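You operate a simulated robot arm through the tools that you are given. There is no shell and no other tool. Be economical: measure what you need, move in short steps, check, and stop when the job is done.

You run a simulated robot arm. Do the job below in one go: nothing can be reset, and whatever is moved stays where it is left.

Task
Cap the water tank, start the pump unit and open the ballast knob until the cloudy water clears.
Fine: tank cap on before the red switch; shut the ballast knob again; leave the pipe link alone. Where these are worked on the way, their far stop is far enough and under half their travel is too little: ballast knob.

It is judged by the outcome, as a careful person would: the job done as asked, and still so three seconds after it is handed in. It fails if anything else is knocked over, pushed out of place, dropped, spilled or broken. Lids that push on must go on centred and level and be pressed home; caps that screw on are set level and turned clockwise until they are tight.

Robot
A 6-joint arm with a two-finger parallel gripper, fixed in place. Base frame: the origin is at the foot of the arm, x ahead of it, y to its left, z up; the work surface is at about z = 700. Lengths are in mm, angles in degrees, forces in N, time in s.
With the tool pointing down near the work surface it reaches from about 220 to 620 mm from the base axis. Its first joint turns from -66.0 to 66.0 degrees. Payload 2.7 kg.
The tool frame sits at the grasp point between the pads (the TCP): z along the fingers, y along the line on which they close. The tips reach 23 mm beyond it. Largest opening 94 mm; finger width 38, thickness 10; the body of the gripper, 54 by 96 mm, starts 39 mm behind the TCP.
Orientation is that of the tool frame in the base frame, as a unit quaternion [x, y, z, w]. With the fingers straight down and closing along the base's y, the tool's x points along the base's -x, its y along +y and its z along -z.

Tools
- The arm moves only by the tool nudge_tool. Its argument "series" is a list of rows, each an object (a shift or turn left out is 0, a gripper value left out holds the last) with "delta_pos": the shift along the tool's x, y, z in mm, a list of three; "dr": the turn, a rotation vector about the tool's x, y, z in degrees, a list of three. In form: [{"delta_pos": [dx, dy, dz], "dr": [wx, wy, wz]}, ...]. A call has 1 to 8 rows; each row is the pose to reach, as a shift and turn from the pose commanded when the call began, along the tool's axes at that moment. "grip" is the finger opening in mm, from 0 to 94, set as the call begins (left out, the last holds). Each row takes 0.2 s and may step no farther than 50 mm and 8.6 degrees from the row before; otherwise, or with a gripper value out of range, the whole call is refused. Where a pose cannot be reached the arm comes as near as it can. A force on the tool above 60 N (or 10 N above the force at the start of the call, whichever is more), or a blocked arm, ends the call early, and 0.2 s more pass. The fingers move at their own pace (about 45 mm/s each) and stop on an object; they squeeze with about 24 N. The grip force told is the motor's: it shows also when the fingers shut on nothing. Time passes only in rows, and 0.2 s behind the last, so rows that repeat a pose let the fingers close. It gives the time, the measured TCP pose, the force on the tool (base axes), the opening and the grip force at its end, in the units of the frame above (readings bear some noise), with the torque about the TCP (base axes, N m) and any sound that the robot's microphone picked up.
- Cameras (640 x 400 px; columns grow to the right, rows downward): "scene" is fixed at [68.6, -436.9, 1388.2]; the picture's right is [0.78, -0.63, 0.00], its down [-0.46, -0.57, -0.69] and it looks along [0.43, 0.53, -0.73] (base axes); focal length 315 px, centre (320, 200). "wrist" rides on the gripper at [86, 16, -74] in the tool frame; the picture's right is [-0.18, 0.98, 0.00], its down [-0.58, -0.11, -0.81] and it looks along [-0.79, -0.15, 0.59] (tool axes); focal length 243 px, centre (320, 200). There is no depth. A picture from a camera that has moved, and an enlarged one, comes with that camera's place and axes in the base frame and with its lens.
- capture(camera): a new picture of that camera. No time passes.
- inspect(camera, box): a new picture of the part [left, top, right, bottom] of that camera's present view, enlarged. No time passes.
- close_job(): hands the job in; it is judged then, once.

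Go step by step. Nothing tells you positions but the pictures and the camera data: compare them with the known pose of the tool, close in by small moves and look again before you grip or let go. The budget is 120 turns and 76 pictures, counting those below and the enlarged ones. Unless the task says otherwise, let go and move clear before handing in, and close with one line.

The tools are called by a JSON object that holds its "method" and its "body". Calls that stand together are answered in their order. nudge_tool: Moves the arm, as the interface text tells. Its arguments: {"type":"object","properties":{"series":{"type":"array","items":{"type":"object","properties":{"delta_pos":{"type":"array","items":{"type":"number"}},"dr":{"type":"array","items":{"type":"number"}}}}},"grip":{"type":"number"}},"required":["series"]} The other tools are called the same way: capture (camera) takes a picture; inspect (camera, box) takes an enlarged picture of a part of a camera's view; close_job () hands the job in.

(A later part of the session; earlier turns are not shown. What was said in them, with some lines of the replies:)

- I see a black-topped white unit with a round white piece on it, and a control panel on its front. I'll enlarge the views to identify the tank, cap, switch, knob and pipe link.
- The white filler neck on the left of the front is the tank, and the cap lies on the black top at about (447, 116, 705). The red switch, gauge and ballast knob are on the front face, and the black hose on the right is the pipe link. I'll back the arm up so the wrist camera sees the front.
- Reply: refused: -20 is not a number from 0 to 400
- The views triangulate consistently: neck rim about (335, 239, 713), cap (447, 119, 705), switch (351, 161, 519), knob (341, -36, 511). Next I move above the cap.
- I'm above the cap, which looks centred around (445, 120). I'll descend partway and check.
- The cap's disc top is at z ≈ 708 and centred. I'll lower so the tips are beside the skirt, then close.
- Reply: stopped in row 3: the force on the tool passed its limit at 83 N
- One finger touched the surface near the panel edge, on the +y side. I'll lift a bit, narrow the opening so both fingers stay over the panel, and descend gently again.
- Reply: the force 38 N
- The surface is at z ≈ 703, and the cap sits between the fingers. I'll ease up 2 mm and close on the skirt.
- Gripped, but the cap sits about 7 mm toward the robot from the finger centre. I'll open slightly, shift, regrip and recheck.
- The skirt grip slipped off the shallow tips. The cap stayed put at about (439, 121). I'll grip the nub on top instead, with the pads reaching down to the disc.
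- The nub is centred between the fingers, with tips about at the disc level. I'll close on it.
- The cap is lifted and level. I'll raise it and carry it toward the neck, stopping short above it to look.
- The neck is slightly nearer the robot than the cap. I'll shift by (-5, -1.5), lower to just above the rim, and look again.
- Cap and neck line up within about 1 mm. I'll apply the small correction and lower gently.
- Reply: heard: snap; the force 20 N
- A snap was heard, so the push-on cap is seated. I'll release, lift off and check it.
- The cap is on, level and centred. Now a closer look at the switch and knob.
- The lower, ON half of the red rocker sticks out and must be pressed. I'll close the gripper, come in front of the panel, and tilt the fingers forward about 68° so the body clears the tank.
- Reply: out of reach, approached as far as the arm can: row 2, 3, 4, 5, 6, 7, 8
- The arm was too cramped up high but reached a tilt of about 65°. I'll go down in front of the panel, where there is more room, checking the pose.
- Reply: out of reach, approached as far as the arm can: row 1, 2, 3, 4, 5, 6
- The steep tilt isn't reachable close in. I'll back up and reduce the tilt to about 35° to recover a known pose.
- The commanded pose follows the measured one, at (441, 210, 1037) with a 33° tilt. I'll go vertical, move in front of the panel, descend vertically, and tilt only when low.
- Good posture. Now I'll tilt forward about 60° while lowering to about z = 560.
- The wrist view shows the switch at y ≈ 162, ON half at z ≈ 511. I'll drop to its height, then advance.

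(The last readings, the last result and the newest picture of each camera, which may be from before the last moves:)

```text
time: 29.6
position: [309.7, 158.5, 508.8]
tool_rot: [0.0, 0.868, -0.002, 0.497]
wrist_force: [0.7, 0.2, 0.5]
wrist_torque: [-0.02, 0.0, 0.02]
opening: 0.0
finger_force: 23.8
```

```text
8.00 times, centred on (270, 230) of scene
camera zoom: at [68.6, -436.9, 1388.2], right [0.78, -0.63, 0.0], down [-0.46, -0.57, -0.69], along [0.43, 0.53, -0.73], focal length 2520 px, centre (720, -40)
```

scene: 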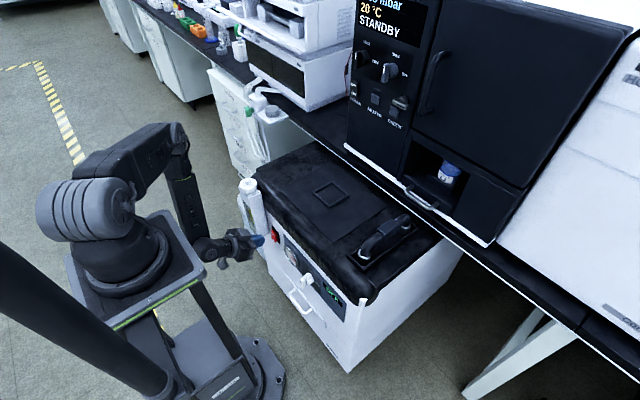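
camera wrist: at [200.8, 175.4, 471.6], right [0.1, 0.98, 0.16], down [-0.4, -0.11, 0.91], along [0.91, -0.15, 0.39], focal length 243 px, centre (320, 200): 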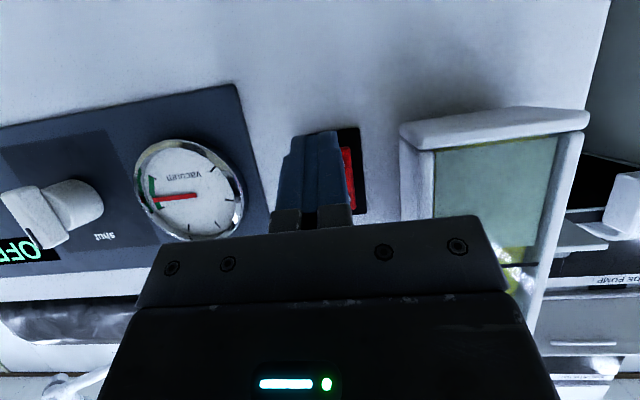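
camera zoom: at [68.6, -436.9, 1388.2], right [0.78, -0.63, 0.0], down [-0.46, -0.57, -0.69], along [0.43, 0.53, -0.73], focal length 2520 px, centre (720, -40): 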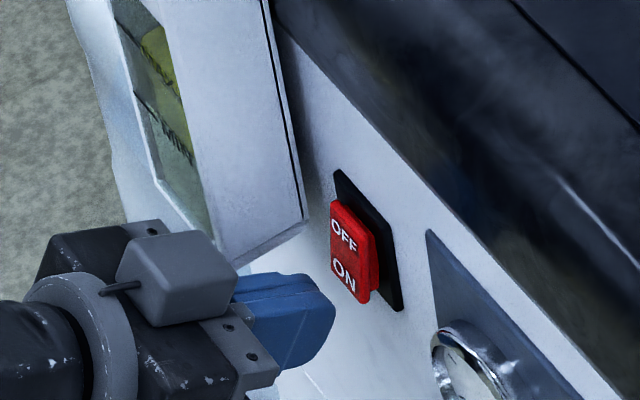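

The tip is lined up on the ON half but still short of it. To keep the gripper body clear of the tank I'll shift 5 mm to -y, then press slowly.

{"method": "nudge_tool", "body": {"series": [{"delta_pos": [0, -5.5, 0]}, {"delta_pos": [-5, -5.5, 8.7]}, {"delta_pos": [-8, -5.5, 13.9]}, {"delta_pos": [-10, -5.5, 17.3]}, {"delta_pos": [-12, -5.5, 20.8]}]}}

{"method": "inspect", "body": {"camera": "scene", "box": [230, 205, 310, 255]}}

```text
time: 30.5
position: [318.5, 152.0, 505.9]
tool_rot: [-0.006, 0.871, -0.005, 0.491]
wrist_force: [-8.3, 2.0, 1.4]
wrist_torque: [0.02, -0.07, 0.05]
opening: 0.0
finger_force: 24.0
stopped in row 4: the force on the tool passed its limit at 85 N (the readings are from after the stop); the commanded pose is now the measured one
```

```text
8.00 times, centred on (270, 230) of scene
camera zoom: at [68.5, -436.8, 1388.2], right [0.78, -0.63, 0.0], down [-0.46, -0.57, -0.69], along [0.43, 0.53, -0.73], focal length 2520 px, centre (720, -40)
```

zoom: 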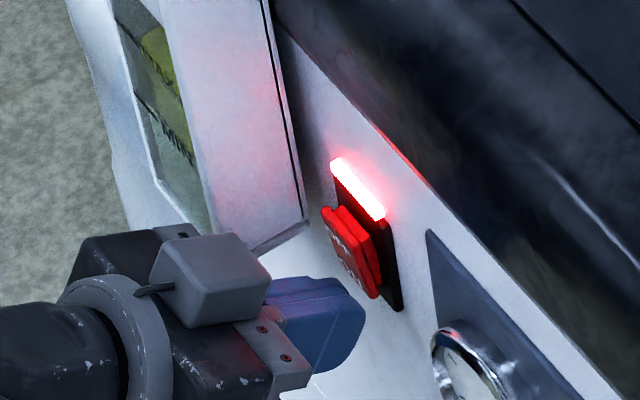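

The switch toggled and its red light is on. I'll back off and move across in front of the ballast knob.

{"method": "nudge_tool", "body": {"series": [{"delta_pos": [20, 0, -34.6]}, {"delta_pos": [15, -20, -44]}, {"delta_pos": [9.4, -62, -44]}, {"delta_pos": [9.4, -105, -44]}, {"delta_pos": [9.4, -147, -44]}, {"delta_pos": [9.4, -188, -44]}, {"delta_pos": [9.4, -188, -44]}]}}

{"method": "capture", "body": {"camera": "wrist"}}

{"method": "inspect", "body": {"camera": "scene", "box": [220, 170, 380, 310]}}

```text
time: 32.1
position: [276.2, -36.6, 522.3]
tool_rot: [-0.006, 0.87, -0.004, 0.493]
wrist_force: [-0.1, 0.2, 0.3]
wrist_torque: [0.0, -0.01, 0.0]
opening: 0.0
finger_force: 24.2
```

```text
30 pictures are left
camera wrist: at [167.9, -22.1, 487.3], right [0.09, 0.99, 0.15], down [-0.39, -0.1, 0.91], along [0.92, -0.14, 0.38], focal length 243 px, centre (320, 200)
```

wrist: 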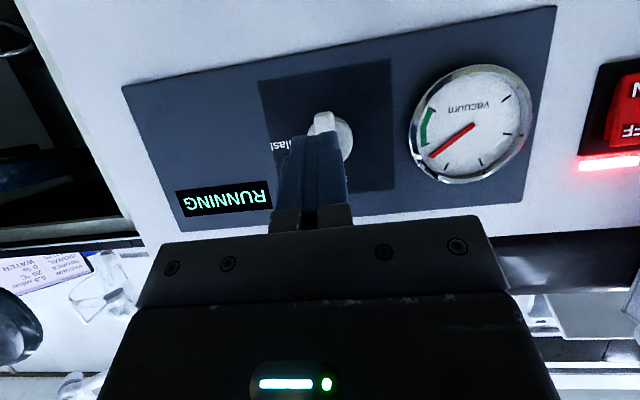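

```text
2.86 times, centred on (300, 240) of scene
camera zoom: at [68.6, -436.9, 1388.2], right [0.78, -0.63, 0.0], down [-0.46, -0.57, -0.69], along [0.43, 0.53, -0.73], focal length 900 px, centre (377, 86)
```

zoom: 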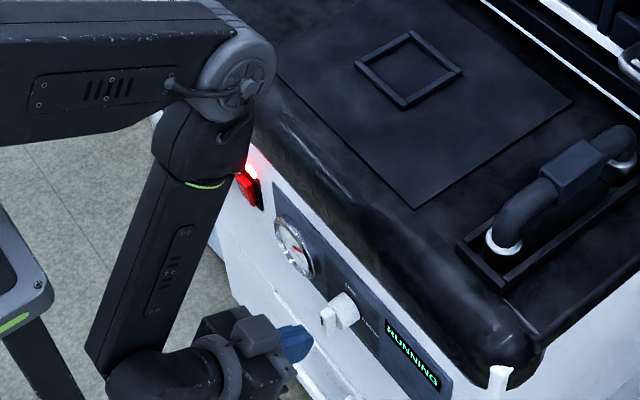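

Display says RUNNING. Now I'll tilt the tool to horizontal (about 31° more) and open the fingers, to grip the knob bar and roll about its axis.

{"method": "nudge_tool", "body": {"series": [{"delta_pos": [2, 0, 1], "dr": [0.04, -7.7, 0.2]}, {"delta_pos": [5, 0, 3], "dr": [0.08, -15.4, 0.4]}, {"delta_pos": [7, 0, 4], "dr": [0.12, -23.2, 0.6]}, {"delta_pos": [9.5, 0, 5], "dr": [0.16, -30.9, 0.8]}, {"delta_pos": [9.5, 0, 5], "dr": [0.16, -30.9, 0.8]}], "grip": 40}}

{"method": "capture", "body": {"camera": "wrist"}}

{"method": "inspect", "body": {"camera": "scene", "box": [230, 240, 358, 320]}}

```text
time: 33.3
position: [329.2, -47.2, 574.3]
tool_rot: [0.0, 0.709, 0.0, 0.706]
wrist_force: [-0.9, -0.1, -0.8]
wrist_torque: [-0.01, 0.02, -0.02]
opening: 39.9
finger_force: 0.0
out of reach, approached as far as the arm can: row 1, 2, 3, 4, 5
```

```text
28 pictures are left
camera wrist: at [254.3, -31.1, 487.4], right [0.0, 0.98, 0.18], down [-0.8, -0.11, 0.58], along [0.59, -0.15, 0.79], focal length 243 px, centre (320, 200)
```

wrist: 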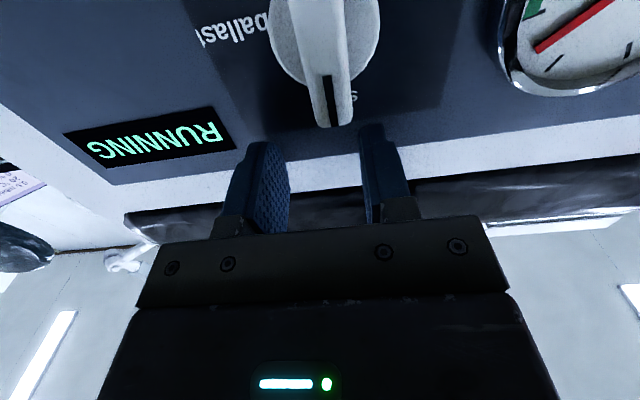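

```text
5.00 times, centred on (294, 280) of scene
camera zoom: at [68.6, -436.9, 1388.2], right [0.78, -0.63, 0.0], down [-0.46, -0.57, -0.69], along [0.43, 0.53, -0.73], focal length 1575 px, centre (450, -200)
```

zoom: 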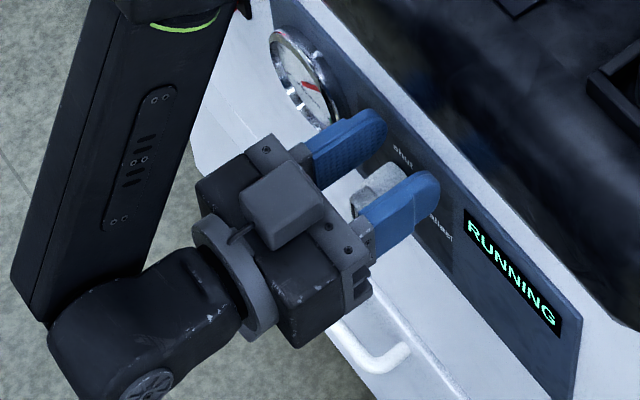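

The arm held orientation and shifted to (329, -47, 574), so horizontal that low isn't quite reachable. I'll use a tilt of about 74° and stay 30 mm back, aligned with the bar at y ≈ -36.

{"method": "nudge_tool", "body": {"series": [{"delta_pos": [0, 5, -8], "dr": [0, 8, 0]}, {"delta_pos": [0, 11, -20], "dr": [0, 16, 0]}, {"delta_pos": [15, 11, -29], "dr": [0, 16, 0]}, {"delta_pos": [15, 11, -29], "dr": [0, 16, 0]}]}}

```text
time: 34.3
position: [300.0, -36.3, 557.8]
tool_rot: [0.0, 0.8, 0.0, 0.6]
wrist_force: [-0.8, 0.1, -0.4]
wrist_torque: [-0.01, -0.01, -0.04]
opening: 39.9
finger_force: 0.1
```

{"method": "nudge_tool", "body": {"series": [{"delta_pos": [21, 0, 6]}, {"delta_pos": [41, 0, 12]}, {"delta_pos": [41, 0, 12]}]}}

{"method": "capture", "body": {"camera": "wrist"}}

{"method": "inspect", "body": {"camera": "scene", "box": [262, 250, 342, 300]}}

```text
time: 35.1
position: [305.8, -39.4, 533.2]
tool_rot: [0.0, 0.8, 0.0, 0.601]
wrist_force: [0.4, -0.6, -0.3]
wrist_torque: [0.01, -0.01, -0.04]
opening: 40.1
finger_force: 0.1
out of reach, approached as far as the arm can: row 2, 3
```

```text
26 pictures are left
camera wrist: at [211.2, -23.9, 471.4], right [0.05, 0.98, 0.18], down [-0.61, -0.11, 0.78], along [0.79, -0.15, 0.6], focal length 243 px, centre (320, 200)
```

wrist: 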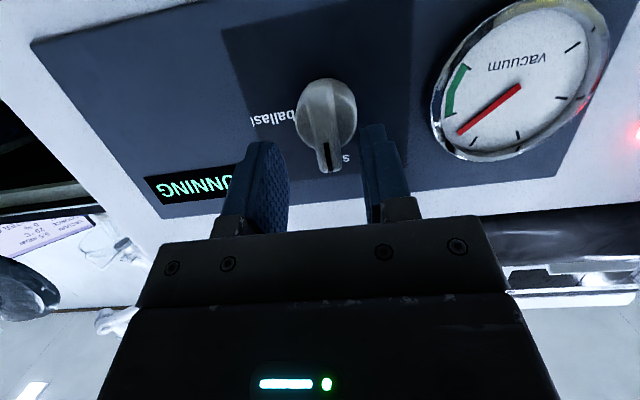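

```text
8.00 times, centred on (302, 275) of scene
camera zoom: at [68.6, -436.9, 1388.2], right [0.78, -0.63, 0.0], down [-0.46, -0.57, -0.69], along [0.43, 0.53, -0.73], focal length 2520 px, centre (464, -400)
```

zoom: 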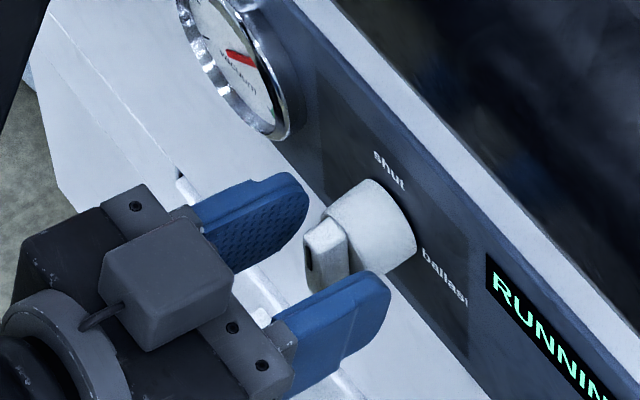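

The hub axis is at about y = -34.5, z = 510, and the bar's front is at x ≈ 314. I'll back off to a 60° tilt and dry-test in free air whether the tool can roll about the knob's axis.

{"method": "nudge_tool", "body": {"series": [{"delta_pos": [6, 1, -15], "dr": [0, 4, 0]}, {"delta_pos": [16, 2, -17], "dr": [0, 10, 0]}, {"delta_pos": [26.3, 4, -17], "dr": [0, 14, 0]}, {"delta_pos": [26.3, 4, -17], "dr": [0, 14, 0]}]}}

```text
time: 36.1
position: [284.3, -35.4, 513.2]
tool_rot: [0.001, 0.867, -0.001, 0.498]
wrist_force: [0.9, 0.9, 0.2]
wrist_torque: [0.01, 0.03, 0.01]
opening: 39.8
finger_force: 0.0
```

{"method": "nudge_tool", "body": {"series": [{"dr": [-4.25, 0, 7.36]}, {"dr": [-8.5, 0, 14.7]}, {"dr": [-12.75, 0, 22.1]}, {"dr": [-17, 0, 29.4]}, {"dr": [-21.25, 0, 36.8]}, {"dr": [-25.5, 0, 44.2]}, {"dr": [-29.75, 0, 51.5]}, {"dr": [-34, 0, 58.9]}]}}

```text
time: 37.9
position: [286.6, -38.6, 527.8]
tool_rot: [0.281, 0.718, 0.484, 0.413]
wrist_force: [-0.1, 0.7, -0.4]
wrist_torque: [-0.03, 0.04, -0.01]
opening: 40.3
finger_force: 0.0
out of reach, approached as far as the arm can: row 7, 8
```

The roll works freely to about 55–60°, which is beyond half the knob's travel. I'll roll back, then advance with the fingers either side of the bar.

{"method": "nudge_tool", "body": {"series": [{"delta_pos": [1.1, -1.5, 0.3], "dr": [4.24, 0, -7.37]}, {"delta_pos": [2.2, -3.1, 0.5], "dr": [8.5, 0, -14.75]}, {"delta_pos": [3.3, -4.6, 0.8], "dr": [12.7, -0.1, -22.1]}, {"delta_pos": [4.5, -6.2, 1.1], "dr": [17, -0.1, -29.5]}, {"delta_pos": [5.6, -7.8, 1.4], "dr": [21.2, -0.1, -36.9]}, {"delta_pos": [6.7, -9.3, 1.6], "dr": [25.4, -0.15, -44.2]}, {"delta_pos": [7.8, -10.9, 1.9], "dr": [29.7, -0.2, -51.6]}, {"delta_pos": [8.9, -12.4, 2.2], "dr": [33.9, -0.2, -59]}]}}

{"method": "nudge_tool", "body": {"series": [{"delta_pos": [-4, 0, 8]}, {"delta_pos": [-10, 0, 17.3]}, {"delta_pos": [-10, 0, 17.3]}]}}

{"method": "capture", "body": {"camera": "wrist"}}

{"method": "inspect", "body": {"camera": "scene", "box": [262, 250, 342, 300]}}

```text
time: 39.7
position: [282.5, -35.9, 511.7]
tool_rot: [0.0, 0.866, -0.002, 0.5]
wrist_force: [0.5, 0.6, -0.1]
wrist_torque: [-0.03, 0.0, 0.0]
opening: 40.0
finger_force: 0.0
```

```text
time: 40.5
position: [302.7, -33.8, 512.4]
tool_rot: [0.001, 0.865, -0.001, 0.501]
wrist_force: [0.4, -0.4, 0.5]
wrist_torque: [-0.03, -0.03, 0.01]
opening: 39.9
finger_force: 0.0
```

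```text
24 pictures are left
camera wrist: at [195.3, -18.9, 474.5], right [0.09, 0.98, 0.16], down [-0.41, -0.11, 0.91], along [0.91, -0.15, 0.39], focal length 243 px, centre (320, 200)
```

wrist: 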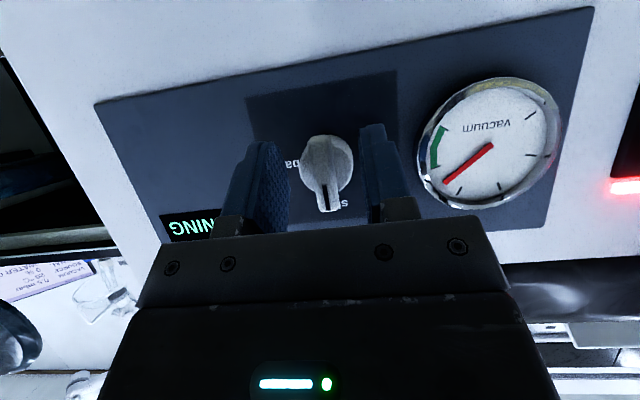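

```text
8.00 times, centred on (302, 275) of scene
camera zoom: at [68.6, -436.9, 1388.2], right [0.78, -0.63, 0.0], down [-0.46, -0.57, -0.69], along [0.43, 0.53, -0.73], focal length 2520 px, centre (464, -400)
```

zoom: 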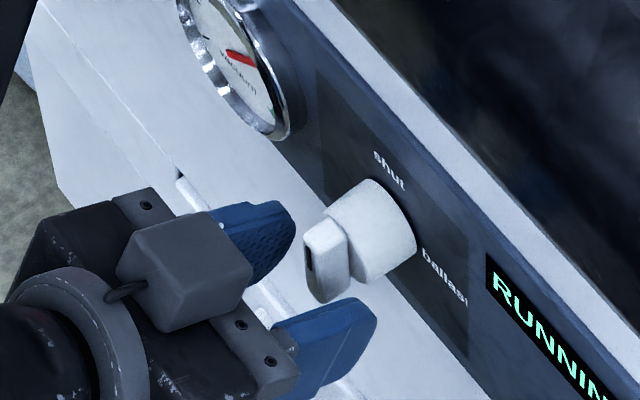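

The bar is between the fingers. I'll go 4 mm deeper and 5 mm up, then close.

{"method": "nudge_tool", "body": {"series": [{"delta_pos": [-6.3, -1, 1]}, {"delta_pos": [-6.3, -1, 1]}]}}

{"method": "nudge_tool", "body": {"series": [{"delta_pos": [0, 0, 0]}, {"delta_pos": [0, 0, 0]}, {"delta_pos": [0, 0, 0]}], "grip": 4}}

{"method": "inspect", "body": {"camera": "scene", "box": [262, 250, 342, 300]}}

{"method": "capture", "body": {"camera": "wrist"}}

```text
time: 41.1
position: [306.8, -35.8, 516.5]
tool_rot: [0.0, 0.866, 0.0, 0.5]
wrist_force: [0.7, 0.1, -0.5]
wrist_torque: [0.03, -0.01, 0.0]
opening: 40.0
finger_force: 0.0
```

```text
time: 41.9
position: [307.2, -35.5, 516.8]
tool_rot: [0.0, 0.866, 0.001, 0.5]
wrist_force: [-2.9, 4.2, 3.4]
wrist_torque: [0.01, 0.01, 0.14]
opening: 32.8
finger_force: 45.5
```

```text
8.00 times, centred on (302, 275) of scene
camera zoom: at [68.6, -436.8, 1388.2], right [0.78, -0.63, 0.0], down [-0.46, -0.57, -0.69], along [0.43, 0.53, -0.73], focal length 2520 px, centre (464, -400)
```

zoom: 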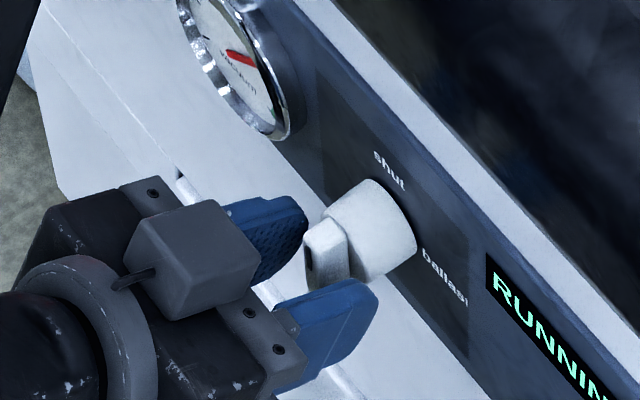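

```text
21 pictures are left
camera wrist: at [198.8, -19.2, 479.4], right [0.09, 0.98, 0.16], down [-0.41, -0.11, 0.91], along [0.91, -0.15, 0.39], focal length 243 px, centre (320, 200)
```

wrist: 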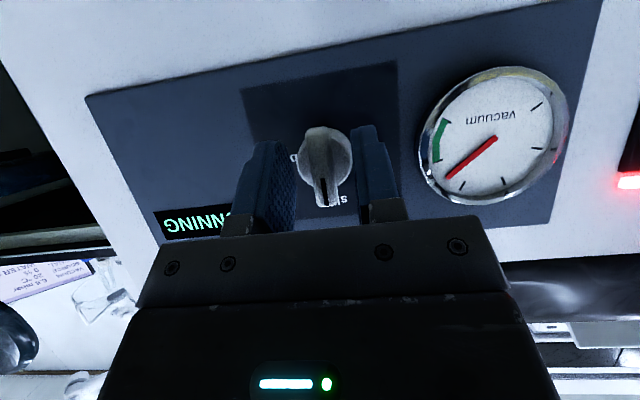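

The tips caught the round hub at 32.8 mm. I'll open, back off 8 mm and close on the bar itself.

{"method": "nudge_tool", "body": {"series": [{"delta_pos": [0, 0, 0]}, {"delta_pos": [4, 0, -7]}, {"delta_pos": [4, 0, -7]}], "grip": 40}}

{"method": "nudge_tool", "body": {"series": [{"delta_pos": [0, 0, 0]}, {"delta_pos": [0, 0, 0]}, {"delta_pos": [0, 0, 0]}, {"delta_pos": [0, 0, 0]}], "grip": 4}}

{"method": "inspect", "body": {"camera": "scene", "box": [262, 250, 342, 300]}}

```text
time: 42.7
position: [298.9, -36.0, 517.1]
tool_rot: [0.0, 0.866, 0.0, 0.5]
wrist_force: [0.1, -1.1, 0.0]
wrist_torque: [0.0, 0.02, 0.0]
opening: 39.7
finger_force: 0.0
```

```text
time: 43.7
position: [297.6, -34.9, 516.9]
tool_rot: [-0.001, 0.866, 0.001, 0.501]
wrist_force: [-4.4, 18.3, 3.3]
wrist_torque: [0.03, -0.22, 0.37]
opening: 11.5
finger_force: 45.0
```

```text
8.00 times, centred on (302, 275) of scene
camera zoom: at [68.5, -436.6, 1388.3], right [0.78, -0.63, 0.0], down [-0.46, -0.57, -0.69], along [0.43, 0.53, -0.73], focal length 2520 px, centre (464, -400)
```

zoom: 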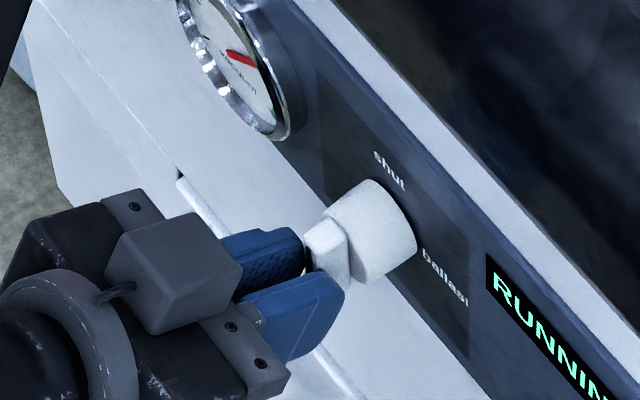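

The bar is now gripped at 11.5 mm. I'll relieve the side force and start rolling in steps, watching the forces.

{"method": "nudge_tool", "body": {"series": [{"delta_pos": [0, 1.5, 0]}, {"delta_pos": [0, 1.5, 0]}]}}

{"method": "nudge_tool", "body": {"series": [{"delta_pos": [0, -1.0, 0], "dr": [-4.25, 0, 7.36]}, {"delta_pos": [0.3, -2.0, 0.15], "dr": [-8.5, 0, 14.7]}]}}

```text
time: 44.3
position: [298.6, -34.6, 516.9]
tool_rot: [0.0, 0.866, 0.0, 0.501]
wrist_force: [-8.1, 15.5, 8.7]
wrist_torque: [0.01, -0.14, 0.37]
opening: 12.0
finger_force: 44.5
```

```text
time: 44.9
position: [299.2, -36.3, 516.9]
tool_rot: [0.073, 0.856, 0.129, 0.495]
wrist_force: [-12.5, 26.8, 12.9]
wrist_torque: [0.01, -1.49, 0.2]
opening: 11.7
finger_force: 44.6
```

{"method": "nudge_tool", "body": {"series": [{"delta_pos": [0, 0.4, 0], "dr": [-4.25, 0, 7.36]}, {"delta_pos": [0.2, -0.2, 0.1], "dr": [-8.5, 0, 14.7]}]}}

{"method": "inspect", "body": {"camera": "scene", "box": [222, 210, 366, 300]}}

```text
time: 45.5
position: [298.1, -36.0, 517.1]
tool_rot: [0.147, 0.828, 0.253, 0.479]
wrist_force: [-13.1, 14.7, 24.0]
wrist_torque: [0.04, 0.52, 0.98]
opening: 11.9
finger_force: 45.4
```

```text
4.44 times, centred on (294, 255) of scene
camera zoom: at [68.3, -436.6, 1388.3], right [0.78, -0.63, 0.0], down [-0.46, -0.57, -0.69], along [0.43, 0.53, -0.73], focal length 1400 px, centre (436, -44)
```

zoom: 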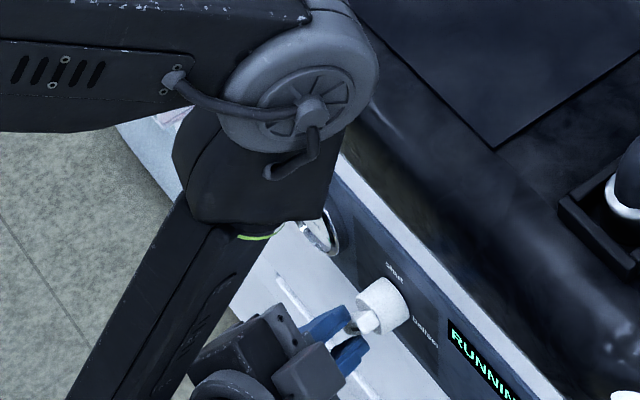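

The knob is turning with the grip, now about 34°. I'll continue.

{"method": "nudge_tool", "body": {"series": [{"delta_pos": [0, 0.8, 0], "dr": [-4.25, 0, 7.36]}, {"delta_pos": [0.2, 0.6, 0.1], "dr": [-8.5, 0, 14.7]}]}}

{"method": "nudge_tool", "body": {"series": [{"delta_pos": [0, 0.4, 0], "dr": [-4.25, 0, 7.36]}]}}

```text
time: 46.1
position: [298.0, -36.6, 516.9]
tool_rot: [0.217, 0.781, 0.372, 0.452]
wrist_force: [-14.6, 1.7, 7.7]
wrist_torque: [0.05, 0.3, 0.77]
opening: 11.8
finger_force: 44.8
```

```text
time: 46.5
position: [298.3, -36.3, 515.9]
tool_rot: [0.25, 0.752, 0.427, 0.434]
wrist_force: [-18.5, -10.3, -7.4]
wrist_torque: [-0.01, 0.26, 0.22]
opening: 11.6
finger_force: 45.3
```

At 60° and still within reach. I'll continue toward the stop one step at a time.

{"method": "nudge_tool", "body": {"series": [{"delta_pos": [0, -0.6, 0], "dr": [-4.25, 0, 7.36]}]}}

{"method": "nudge_tool", "body": {"series": [{"delta_pos": [0, -0.6, 0], "dr": [-4.25, 0, 7.36]}]}}

```text
time: 46.9
position: [298.2, -37.0, 516.9]
tool_rot: [0.274, 0.735, 0.464, 0.412]
wrist_force: [4.6, -0.5, -9.6]
wrist_torque: [-0.04, -0.04, 0.56]
opening: 11.7
finger_force: 44.4
out of reach, approached as far as the arm can: row 1
stopped in row 1: the force on the tool passed its limit at 80 N (the readings are from after the stop); the commanded pose is now the measured one
```

```text
time: 47.2
position: [297.3, -38.0, 516.9]
tool_rot: [0.29, 0.726, 0.481, 0.396]
wrist_force: [7.3, 0.5, -9.4]
wrist_torque: [-0.05, -0.14, 0.31]
opening: 12.1
finger_force: 44.5
out of reach, approached as far as the arm can: row 1
stopped in row 1: the force on the tool passed its limit at 80 N (the readings are from after the stop); the commanded pose is now the measured one
```

About 68° is the arm's limit, clearly beyond half. Now I'll look at the water in the tank window and the knob.

{"method": "inspect", "body": {"camera": "scene", "box": [222, 170, 366, 300]}}

{"method": "capture", "body": {"camera": "wrist"}}

```text
3.08 times, centred on (294, 235) of scene
camera zoom: at [68.8, -436.9, 1388.2], right [0.78, -0.63, 0.0], down [-0.46, -0.57, -0.69], along [0.43, 0.53, -0.73], focal length 969 px, centre (400, 92)
```

zoom: 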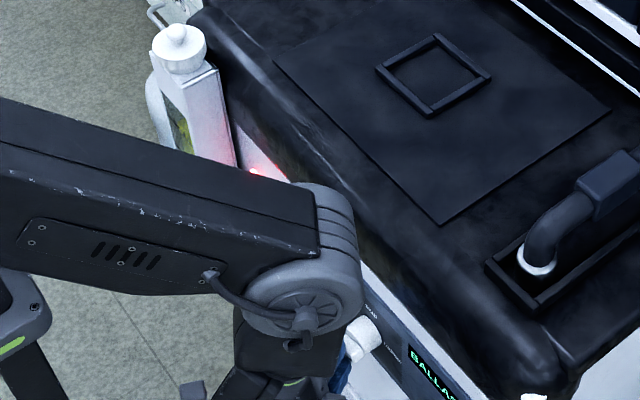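

```text
17 pictures are left
camera wrist: at [190.2, 2.4, 523.5], right [0.13, 0.22, 0.97], down [-0.39, -0.88, 0.25], along [0.91, -0.41, -0.03], focal length 243 px, centre (320, 200)
```

wrist: 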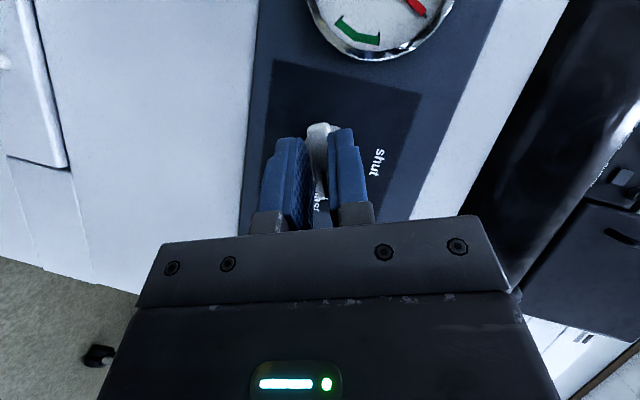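

The display now reads BALLAST. I'll check the tank window for the water's look.

{"method": "inspect", "body": {"camera": "scene", "box": [236, 170, 284, 222]}}

```text
7.69 times, centred on (260, 196) of scene
camera zoom: at [68.8, -436.9, 1388.2], right [0.78, -0.63, 0.0], down [-0.46, -0.57, -0.69], along [0.43, 0.53, -0.73], focal length 2423 px, centre (782, 231)
```

zoom: 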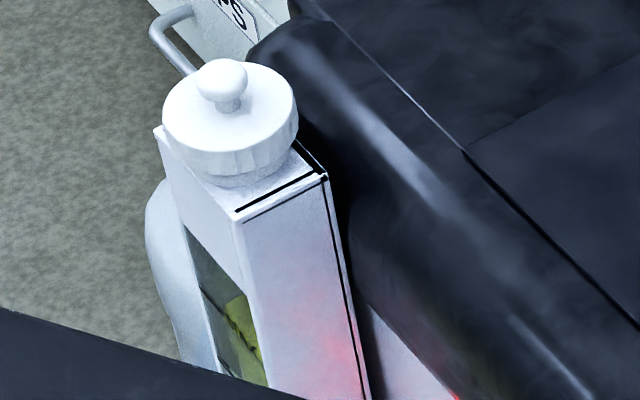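

The liquid is still yellowish-murky. I'll hold the knob open a few seconds and compare.

{"method": "nudge_tool", "body": {"series": [{}, {}, {}, {}, {}, {}, {}, {}]}}

{"method": "nudge_tool", "body": {"series": [{}, {}, {}, {}, {}, {}, {}, {}]}}

{"method": "inspect", "body": {"camera": "scene", "box": [236, 170, 284, 222]}}

```text
time: 49.0
position: [297.5, -38.1, 517.2]
tool_rot: [0.291, 0.726, 0.48, 0.397]
wrist_force: [16.9, 2.5, -22.9]
wrist_torque: [-0.05, -0.04, 0.05]
opening: 12.1
finger_force: 45.0
```

```text
time: 50.8
position: [298.1, -38.5, 517.3]
tool_rot: [0.292, 0.725, 0.481, 0.397]
wrist_force: [12.8, -5.1, -20.7]
wrist_torque: [-0.07, 0.06, -0.04]
opening: 12.1
finger_force: 45.0
```

```text
7.69 times, centred on (260, 196) of scene
camera zoom: at [69.0, -436.9, 1388.1], right [0.78, -0.63, 0.0], down [-0.46, -0.57, -0.69], along [0.43, 0.53, -0.73], focal length 2423 px, centre (782, 231)
```

zoom: 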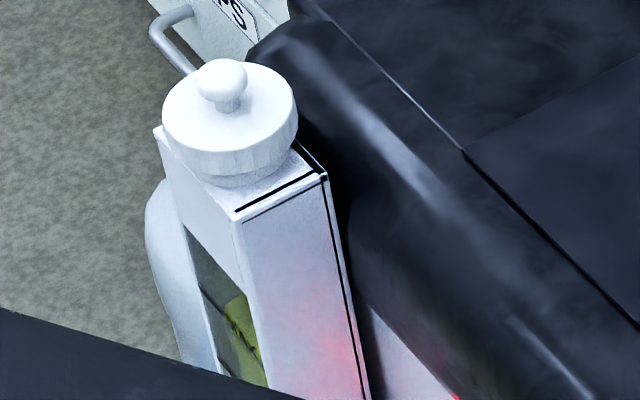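

{"method": "nudge_tool", "body": {"series": [{}, {}, {}, {}, {}, {}, {}, {}]}}

{"method": "nudge_tool", "body": {"series": [{}, {}, {}, {}, {}, {}, {}, {}]}}

{"method": "nudge_tool", "body": {"series": [{}, {}, {}, {}, {}, {}, {}, {}]}}

{"method": "nudge_tool", "body": {"series": [{}, {}, {}, {}, {}, {}, {}, {}]}}

{"method": "inspect", "body": {"camera": "scene", "box": [236, 170, 366, 300]}}

```text
time: 52.6
position: [298.4, -38.2, 517.0]
tool_rot: [0.291, 0.726, 0.481, 0.396]
wrist_force: [7.5, -9.3, -17.6]
wrist_torque: [-0.08, -0.04, -0.18]
opening: 11.8
finger_force: 45.1
```

```text
time: 54.4
position: [297.3, -37.9, 518.0]
tool_rot: [0.291, 0.726, 0.481, 0.397]
wrist_force: [4.9, -7.7, -17.9]
wrist_torque: [-0.07, -0.05, -0.26]
opening: 12.0
finger_force: 44.4
```

```text
time: 56.2
position: [299.0, -36.9, 517.7]
tool_rot: [0.292, 0.726, 0.48, 0.397]
wrist_force: [2.4, -8.5, -18.4]
wrist_torque: [-0.09, 0.06, -0.11]
opening: 12.1
finger_force: 45.4
```

```text
time: 58.0
position: [298.0, -36.8, 516.2]
tool_rot: [0.29, 0.726, 0.481, 0.397]
wrist_force: [0.0, -6.6, -18.6]
wrist_torque: [-0.07, -0.11, -0.35]
opening: 11.8
finger_force: 45.0
```

```text
3.08 times, centred on (301, 235) of scene
camera zoom: at [68.8, -437.0, 1388.1], right [0.78, -0.63, 0.0], down [-0.46, -0.57, -0.69], along [0.43, 0.53, -0.73], focal length 969 px, centre (378, 92)
```

zoom: 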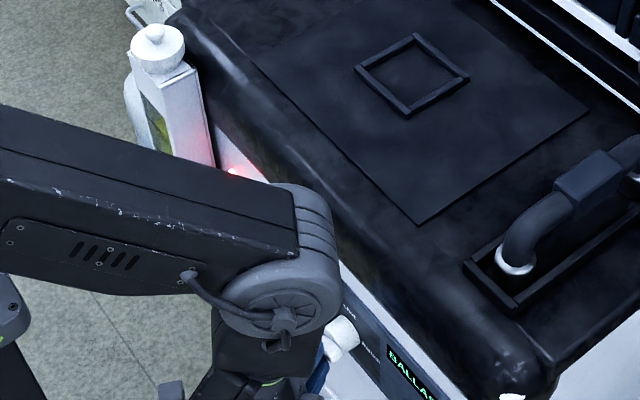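

{"method": "nudge_tool", "body": {"series": [{}, {}, {}, {}, {}, {}, {}, {}]}}

{"method": "nudge_tool", "body": {"series": [{}, {}, {}, {}, {}, {}, {}, {}]}}

{"method": "nudge_tool", "body": {"series": [{}, {}, {}, {}, {}, {}, {}, {}]}}

{"method": "inspect", "body": {"camera": "scene", "box": [244, 198, 268, 222]}}

```text
time: 59.8
position: [297.6, -36.8, 518.4]
tool_rot: [0.291, 0.726, 0.481, 0.396]
wrist_force: [-2.6, -7.7, -17.5]
wrist_torque: [-0.08, 0.02, -0.23]
opening: 12.1
finger_force: 45.2
```

```text
time: 61.6
position: [297.8, -37.9, 517.2]
tool_rot: [0.29, 0.726, 0.481, 0.396]
wrist_force: [-2.7, -7.7, -18.1]
wrist_torque: [-0.08, 0.02, -0.17]
opening: 11.7
finger_force: 44.8
```

```text
time: 63.4
position: [298.2, -36.9, 517.0]
tool_rot: [0.292, 0.727, 0.48, 0.396]
wrist_force: [-3.1, -6.7, -16.8]
wrist_torque: [-0.1, -0.01, -0.18]
opening: 11.9
finger_force: 45.1
```

```text
16.00 times, centred on (256, 210) of scene
camera zoom: at [68.7, -437.0, 1388.1], right [0.78, -0.63, 0.0], down [-0.46, -0.57, -0.69], along [0.43, 0.53, -0.73], focal length 5039 px, centre (1344, 40)
```

zoom: 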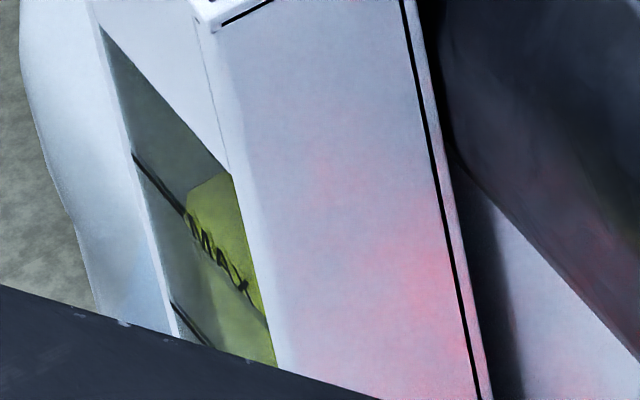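

I can't judge the water from here. I'll let go of the knob where it is, back straight off, and look at the tank window with the wrist camera.

{"method": "nudge_tool", "body": {"series": [{}, {}, {"delta_pos": [5, 0, -8.7]}, {"delta_pos": [12, 0, -21]}, {"delta_pos": [12, 0, -21]}], "grip": 36}}

{"method": "capture", "body": {"camera": "wrist"}}

```text
time: 64.6
position: [278.1, -41.3, 523.2]
tool_rot: [0.287, 0.727, 0.479, 0.4]
wrist_force: [-0.8, 0.3, -0.7]
wrist_torque: [0.03, 0.01, 0.0]
opening: 35.9
finger_force: 0.1
out of reach, approached as far as the arm can: row 4, 5
```

```text
12 pictures are left
camera wrist: at [170.0, -0.4, 529.3], right [0.13, 0.22, 0.97], down [-0.39, -0.88, 0.25], along [0.91, -0.41, -0.03], focal length 243 px, centre (320, 200)
```

wrist: 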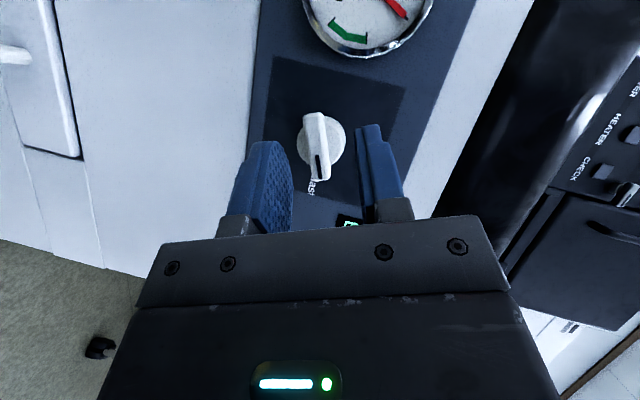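

The knob stays open at about 68°. I'll unroll while moving toward the tank to view its window.

{"method": "nudge_tool", "body": {"series": [{"delta_pos": [10, 7, 6.5], "dr": [4.1, -0.3, -7.5]}, {"delta_pos": [20, 14, 13], "dr": [8.2, -0.6, -15]}, {"delta_pos": [30, 20.5, 19.5], "dr": [12.4, -0.9, -22.5]}, {"delta_pos": [40, 27, 26], "dr": [16.5, -1.2, -30]}, {"delta_pos": [50, 34, 32.5], "dr": [20.6, -1.5, -37.5]}, {"delta_pos": [60, 41, 39], "dr": [24.8, -1.8, -45]}, {"delta_pos": [70, 48, 45.5], "dr": [28.9, -2.1, -52.5]}, {"delta_pos": [80.7, 54.7, 52], "dr": [33, -2.4, -60]}]}}

{"method": "capture", "body": {"camera": "wrist"}}

```text
time: 66.4
position: [279.2, 71.3, 537.6]
tool_rot: [-0.001, 0.866, 0.0, 0.501]
wrist_force: [0.1, 0.9, 0.3]
wrist_torque: [-0.01, 0.02, -0.01]
opening: 36.1
finger_force: 0.1
```

```text
11 pictures are left
camera wrist: at [171.9, 86.8, 500.5], right [0.09, 0.98, 0.16], down [-0.41, -0.11, 0.91], along [0.91, -0.15, 0.39], focal length 243 px, centre (320, 200)
```

wrist: 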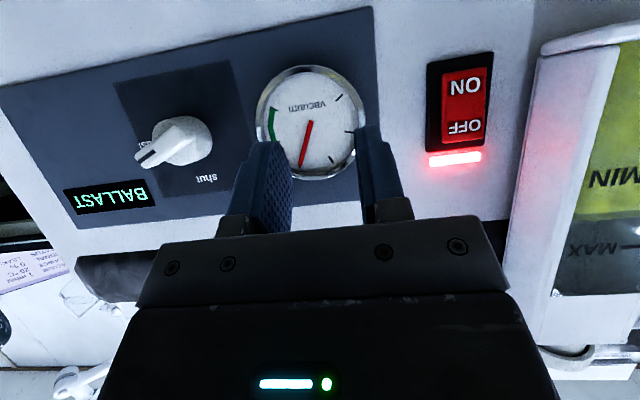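

The liquid below MIN now looks clear yellow, where it was milky before. I'll move over to see the whole window.

{"method": "nudge_tool", "body": {"series": [{"delta_pos": [0, 35, 0]}, {"delta_pos": [12, 70, 7]}, {"delta_pos": [12, 70, 7]}]}}

{"method": "capture", "body": {"camera": "wrist"}}

```text
time: 67.2
position: [280.9, 140.0, 525.5]
tool_rot: [-0.001, 0.865, 0.0, 0.501]
wrist_force: [-0.1, 0.4, -0.3]
wrist_torque: [0.0, 0.01, 0.0]
opening: 36.2
finger_force: 0.1
```

```text
10 pictures are left
camera wrist: at [172.2, 155.1, 486.6], right [0.09, 0.98, 0.16], down [-0.41, -0.11, 0.91], along [0.91, -0.15, 0.39], focal length 243 px, centre (320, 200)
```

wrist: 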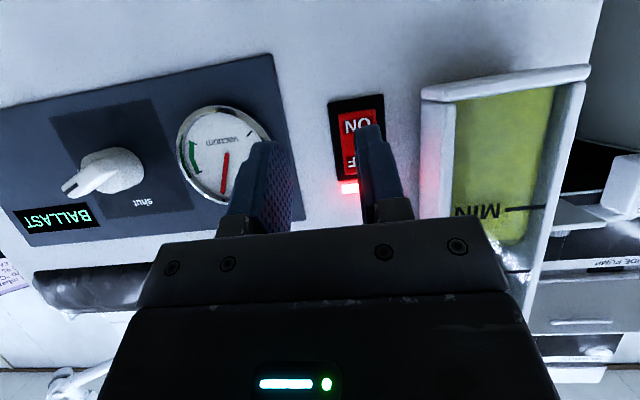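

{"method": "inspect", "body": {"camera": "wrist", "box": [410, 60, 600, 260]}}

```text
2.00 times, centred on (505, 160) of wrist
camera zoom: at [172.2, 155.1, 486.6], right [0.09, 0.98, 0.16], down [-0.41, -0.11, 0.91], along [0.91, -0.15, 0.39], focal length 485 px, centre (-50, 280)
```

zoom: 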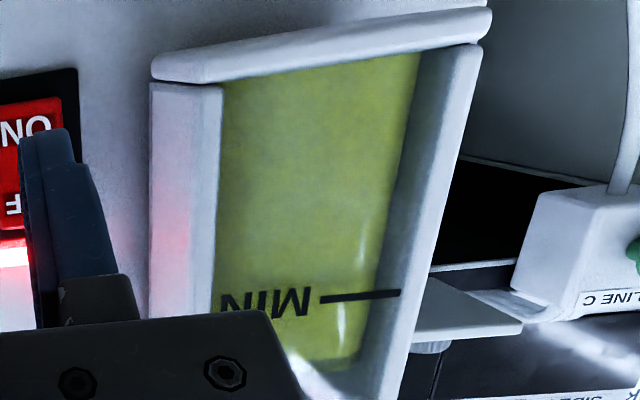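

The liquid is uniformly clear, with no milky layer left. Now I'll return to the knob to shut it, first crossing over and then rolling to match the bar.

{"method": "nudge_tool", "body": {"series": [{"delta_pos": [0, -44, 0]}, {"delta_pos": [2, -89, 0]}, {"delta_pos": [4, -134, 0]}, {"delta_pos": [5, -178, -0.6]}, {"delta_pos": [5, -178, -0.6]}]}}

{"method": "nudge_tool", "body": {"series": [{"dr": [-4.1, 0.3, 7.5]}, {"dr": [-8.2, 0.6, 15]}, {"dr": [-12.4, 0.9, 22.5]}, {"dr": [-16.5, 1.2, 30]}, {"dr": [-20.6, 1.5, 37.5]}, {"dr": [-24.8, 1.8, 45]}, {"dr": [-28.9, 2.1, 52.5]}, {"dr": [-33, 2.4, 60]}]}}

```text
time: 68.4
position: [277.2, -37.1, 521.2]
tool_rot: [-0.002, 0.865, 0.001, 0.501]
wrist_force: [0.6, -0.4, 0.8]
wrist_torque: [0.0, -0.01, -0.02]
opening: 35.8
finger_force: 0.1
```

```text
time: 70.2
position: [278.2, -38.2, 522.7]
tool_rot: [0.29, 0.726, 0.481, 0.397]
wrist_force: [0.1, 0.4, 0.6]
wrist_torque: [0.02, -0.01, -0.01]
opening: 36.0
finger_force: 0.0
```

{"method": "nudge_tool", "body": {"series": [{"delta_pos": [0, -4.8, 0]}, {"delta_pos": [-3.5, -4.8, 9]}, {"delta_pos": [-7.3, -4.8, 18.4]}, {"delta_pos": [-7.3, -4.8, 18.4]}]}}

{"method": "capture", "body": {"camera": "wrist"}}

```text
time: 71.2
position: [296.4, -37.6, 518.9]
tool_rot: [0.291, 0.726, 0.481, 0.396]
wrist_force: [-0.3, 0.2, 0.1]
wrist_torque: [-0.02, 0.0, -0.01]
opening: 36.1
finger_force: 0.0
out of reach, approached as far as the arm can: row 1, 2, 3, 4
```

```text
8 pictures are left
camera wrist: at [188.6, 2.4, 525.3], right [0.14, 0.21, 0.97], down [-0.39, -0.88, 0.25], along [0.91, -0.41, -0.04], focal length 243 px, centre (320, 200)
```

wrist: 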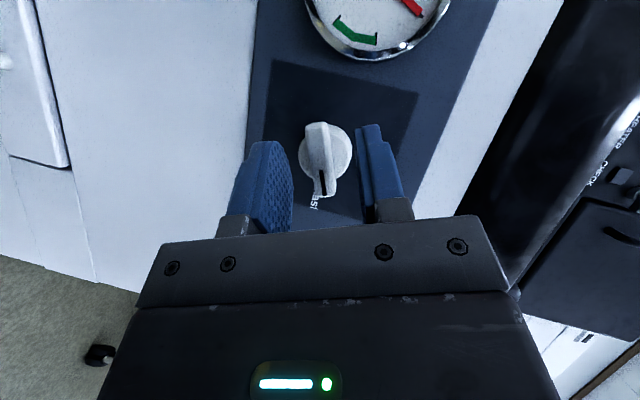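

The bar is well aligned between the fingers. I'll close and roll back in stages.

{"method": "nudge_tool", "body": {"series": [{}, {}, {}], "grip": 4}}

{"method": "nudge_tool", "body": {"series": [{"dr": [4.1, -0.3, -7.5]}, {"dr": [8.2, -0.6, -15]}]}}

```text
time: 72.0
position: [296.8, -37.8, 518.0]
tool_rot: [0.291, 0.728, 0.478, 0.395]
wrist_force: [9.3, -4.6, -29.7]
wrist_torque: [-0.13, 0.36, -0.03]
opening: 12.0
finger_force: 44.3
```

```text
time: 72.6
position: [296.8, -38.9, 519.3]
tool_rot: [0.224, 0.79, 0.369, 0.437]
wrist_force: [10.1, -3.6, -33.7]
wrist_torque: [-0.07, -0.08, -0.6]
opening: 11.9
finger_force: 45.2
```

{"method": "nudge_tool", "body": {"series": [{"delta_pos": [0, -1, 0], "dr": [4.1, -0.3, -7.5]}, {"delta_pos": [0, -1.5, 0], "dr": [8.2, -0.6, -15]}]}}

{"method": "nudge_tool", "body": {"series": [{"delta_pos": [0, 0, 0], "dr": [4.1, -0.3, -7.5]}, {"delta_pos": [0, 0.3, 0], "dr": [8.2, -0.6, -15]}]}}

```text
time: 73.2
position: [296.1, -36.3, 518.3]
tool_rot: [0.148, 0.833, 0.255, 0.469]
wrist_force: [1.4, 8.6, -0.2]
wrist_torque: [0.05, 0.94, 0.98]
opening: 11.8
finger_force: 44.9
```

```text
time: 73.8
position: [296.7, -37.0, 517.3]
tool_rot: [0.073, 0.858, 0.13, 0.491]
wrist_force: [-16.3, 23.1, 23.8]
wrist_torque: [0.13, 0.48, 0.9]
opening: 11.8
finger_force: 45.3
```

{"method": "nudge_tool", "body": {"series": [{"delta_pos": [0, 1.2, 0], "dr": [4.1, -0.3, -7.5]}, {"delta_pos": [0, 2, 0], "dr": [8.2, -0.6, -14.9]}]}}

{"method": "nudge_tool", "body": {"series": [{"delta_pos": [0, 0, 0], "dr": [1.5, 0, -2.6]}, {"delta_pos": [0, 0, 0], "dr": [2, 0, -3.5]}]}}

{"method": "inspect", "body": {"camera": "scene", "box": [262, 235, 358, 300]}}

```text
time: 74.4
position: [295.7, -34.7, 518.0]
tool_rot: [-0.003, 0.866, 0.004, 0.5]
wrist_force: [-17.5, 28.7, 14.3]
wrist_torque: [0.08, 0.81, 0.6]
opening: 11.8
finger_force: 45.5
```

```text
time: 75.0
position: [296.6, -35.6, 518.6]
tool_rot: [-0.022, 0.865, -0.024, 0.5]
wrist_force: [-22.8, 32.5, 11.3]
wrist_torque: [1.05, -0.41, 0.74]
opening: 12.6
finger_force: 45.4
```

```text
6.15 times, centred on (310, 268) of scene
camera zoom: at [68.2, -436.5, 1388.3], right [0.78, -0.63, 0.0], down [-0.46, -0.57, -0.69], along [0.43, 0.53, -0.73], focal length 1938 px, centre (382, -215)
```

zoom: 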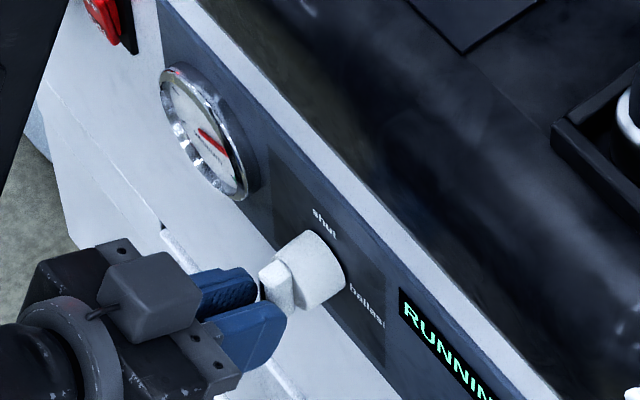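

The torque rose at the shut stop and the display is back to RUNNING. I'll release and back away.

{"method": "nudge_tool", "body": {"series": [{}, {}, {"delta_pos": [6, 0, -10]}, {"delta_pos": [14, 0, -25]}, {"delta_pos": [14, 0, -25]}], "grip": 40}}

{"method": "capture", "body": {"camera": "wrist"}}

```text
time: 76.2
position: [269.4, -36.8, 518.5]
tool_rot: [-0.017, 0.865, -0.03, 0.501]
wrist_force: [0.4, 0.8, 0.3]
wrist_torque: [0.03, -0.03, -0.01]
opening: 40.0
finger_force: 0.1
```

```text
6 pictures are left
camera wrist: at [160.5, -23.7, 481.4], right [0.09, 0.99, 0.09], down [-0.41, -0.05, 0.91], along [0.91, -0.12, 0.4], focal length 243 px, centre (320, 200)
```

wrist: 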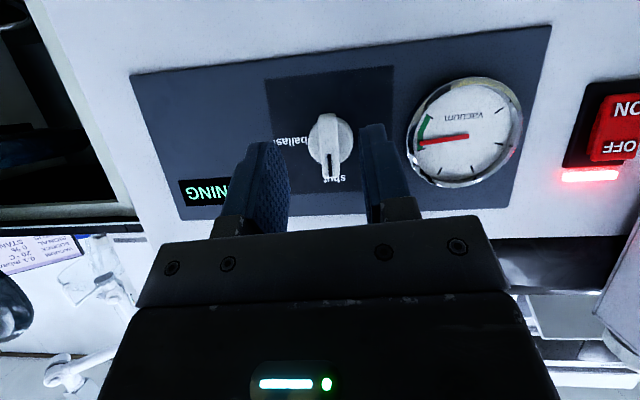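

The knob points to shut. I'll move clear sideways and take a final look at the tank.

{"method": "nudge_tool", "body": {"series": [{"delta_pos": [5, 40, -3]}, {"delta_pos": [10, 85, -3]}, {"delta_pos": [10, 130, -3]}, {"delta_pos": [10, 165, -3]}, {"delta_pos": [10, 165, -3]}]}}

{"method": "capture", "body": {"camera": "wrist"}}

{"method": "capture", "body": {"camera": "scene"}}

```text
time: 77.4
position: [260.5, 125.4, 502.6]
tool_rot: [-0.018, 0.865, -0.03, 0.501]
wrist_force: [-0.7, -0.4, -0.1]
wrist_torque: [-0.01, -0.02, -0.02]
opening: 39.7
finger_force: 0.1
```

```text
5 pictures are left
camera wrist: at [152.1, 138.4, 464.2], right [0.09, 0.99, 0.09], down [-0.41, -0.05, 0.91], along [0.91, -0.12, 0.4], focal length 243 px, centre (320, 200)
```

wrist: 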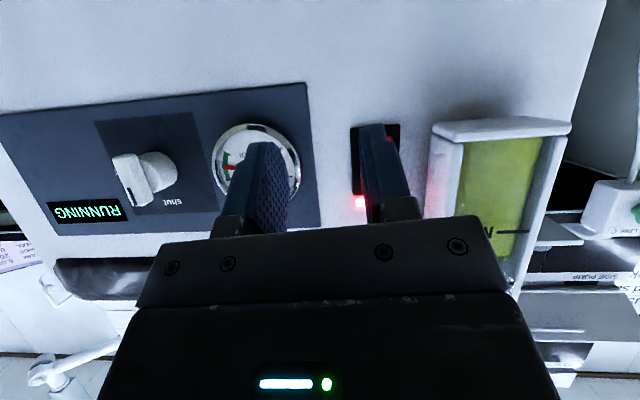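

```text
4 pictures are left
```

scene: 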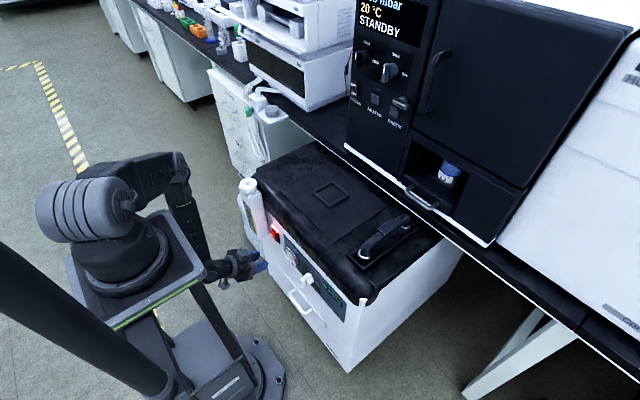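

The cap is on, the pump shows RUNNING, the liquid is clear, the knob is back at shut, and the pipe link is untouched. The arm is clear, so I'm handing in.

{"method": "close_job", "body": {}}

```text
The job is handed in.
```

I capped the tank, switched the pump on, opened the ballast knob until the liquid cleared, then shut it again; the job is handed in. The arm could only turn the knob to about 68°, short of its far stop but well past half if its travel is the quarter turn the labels suggest.
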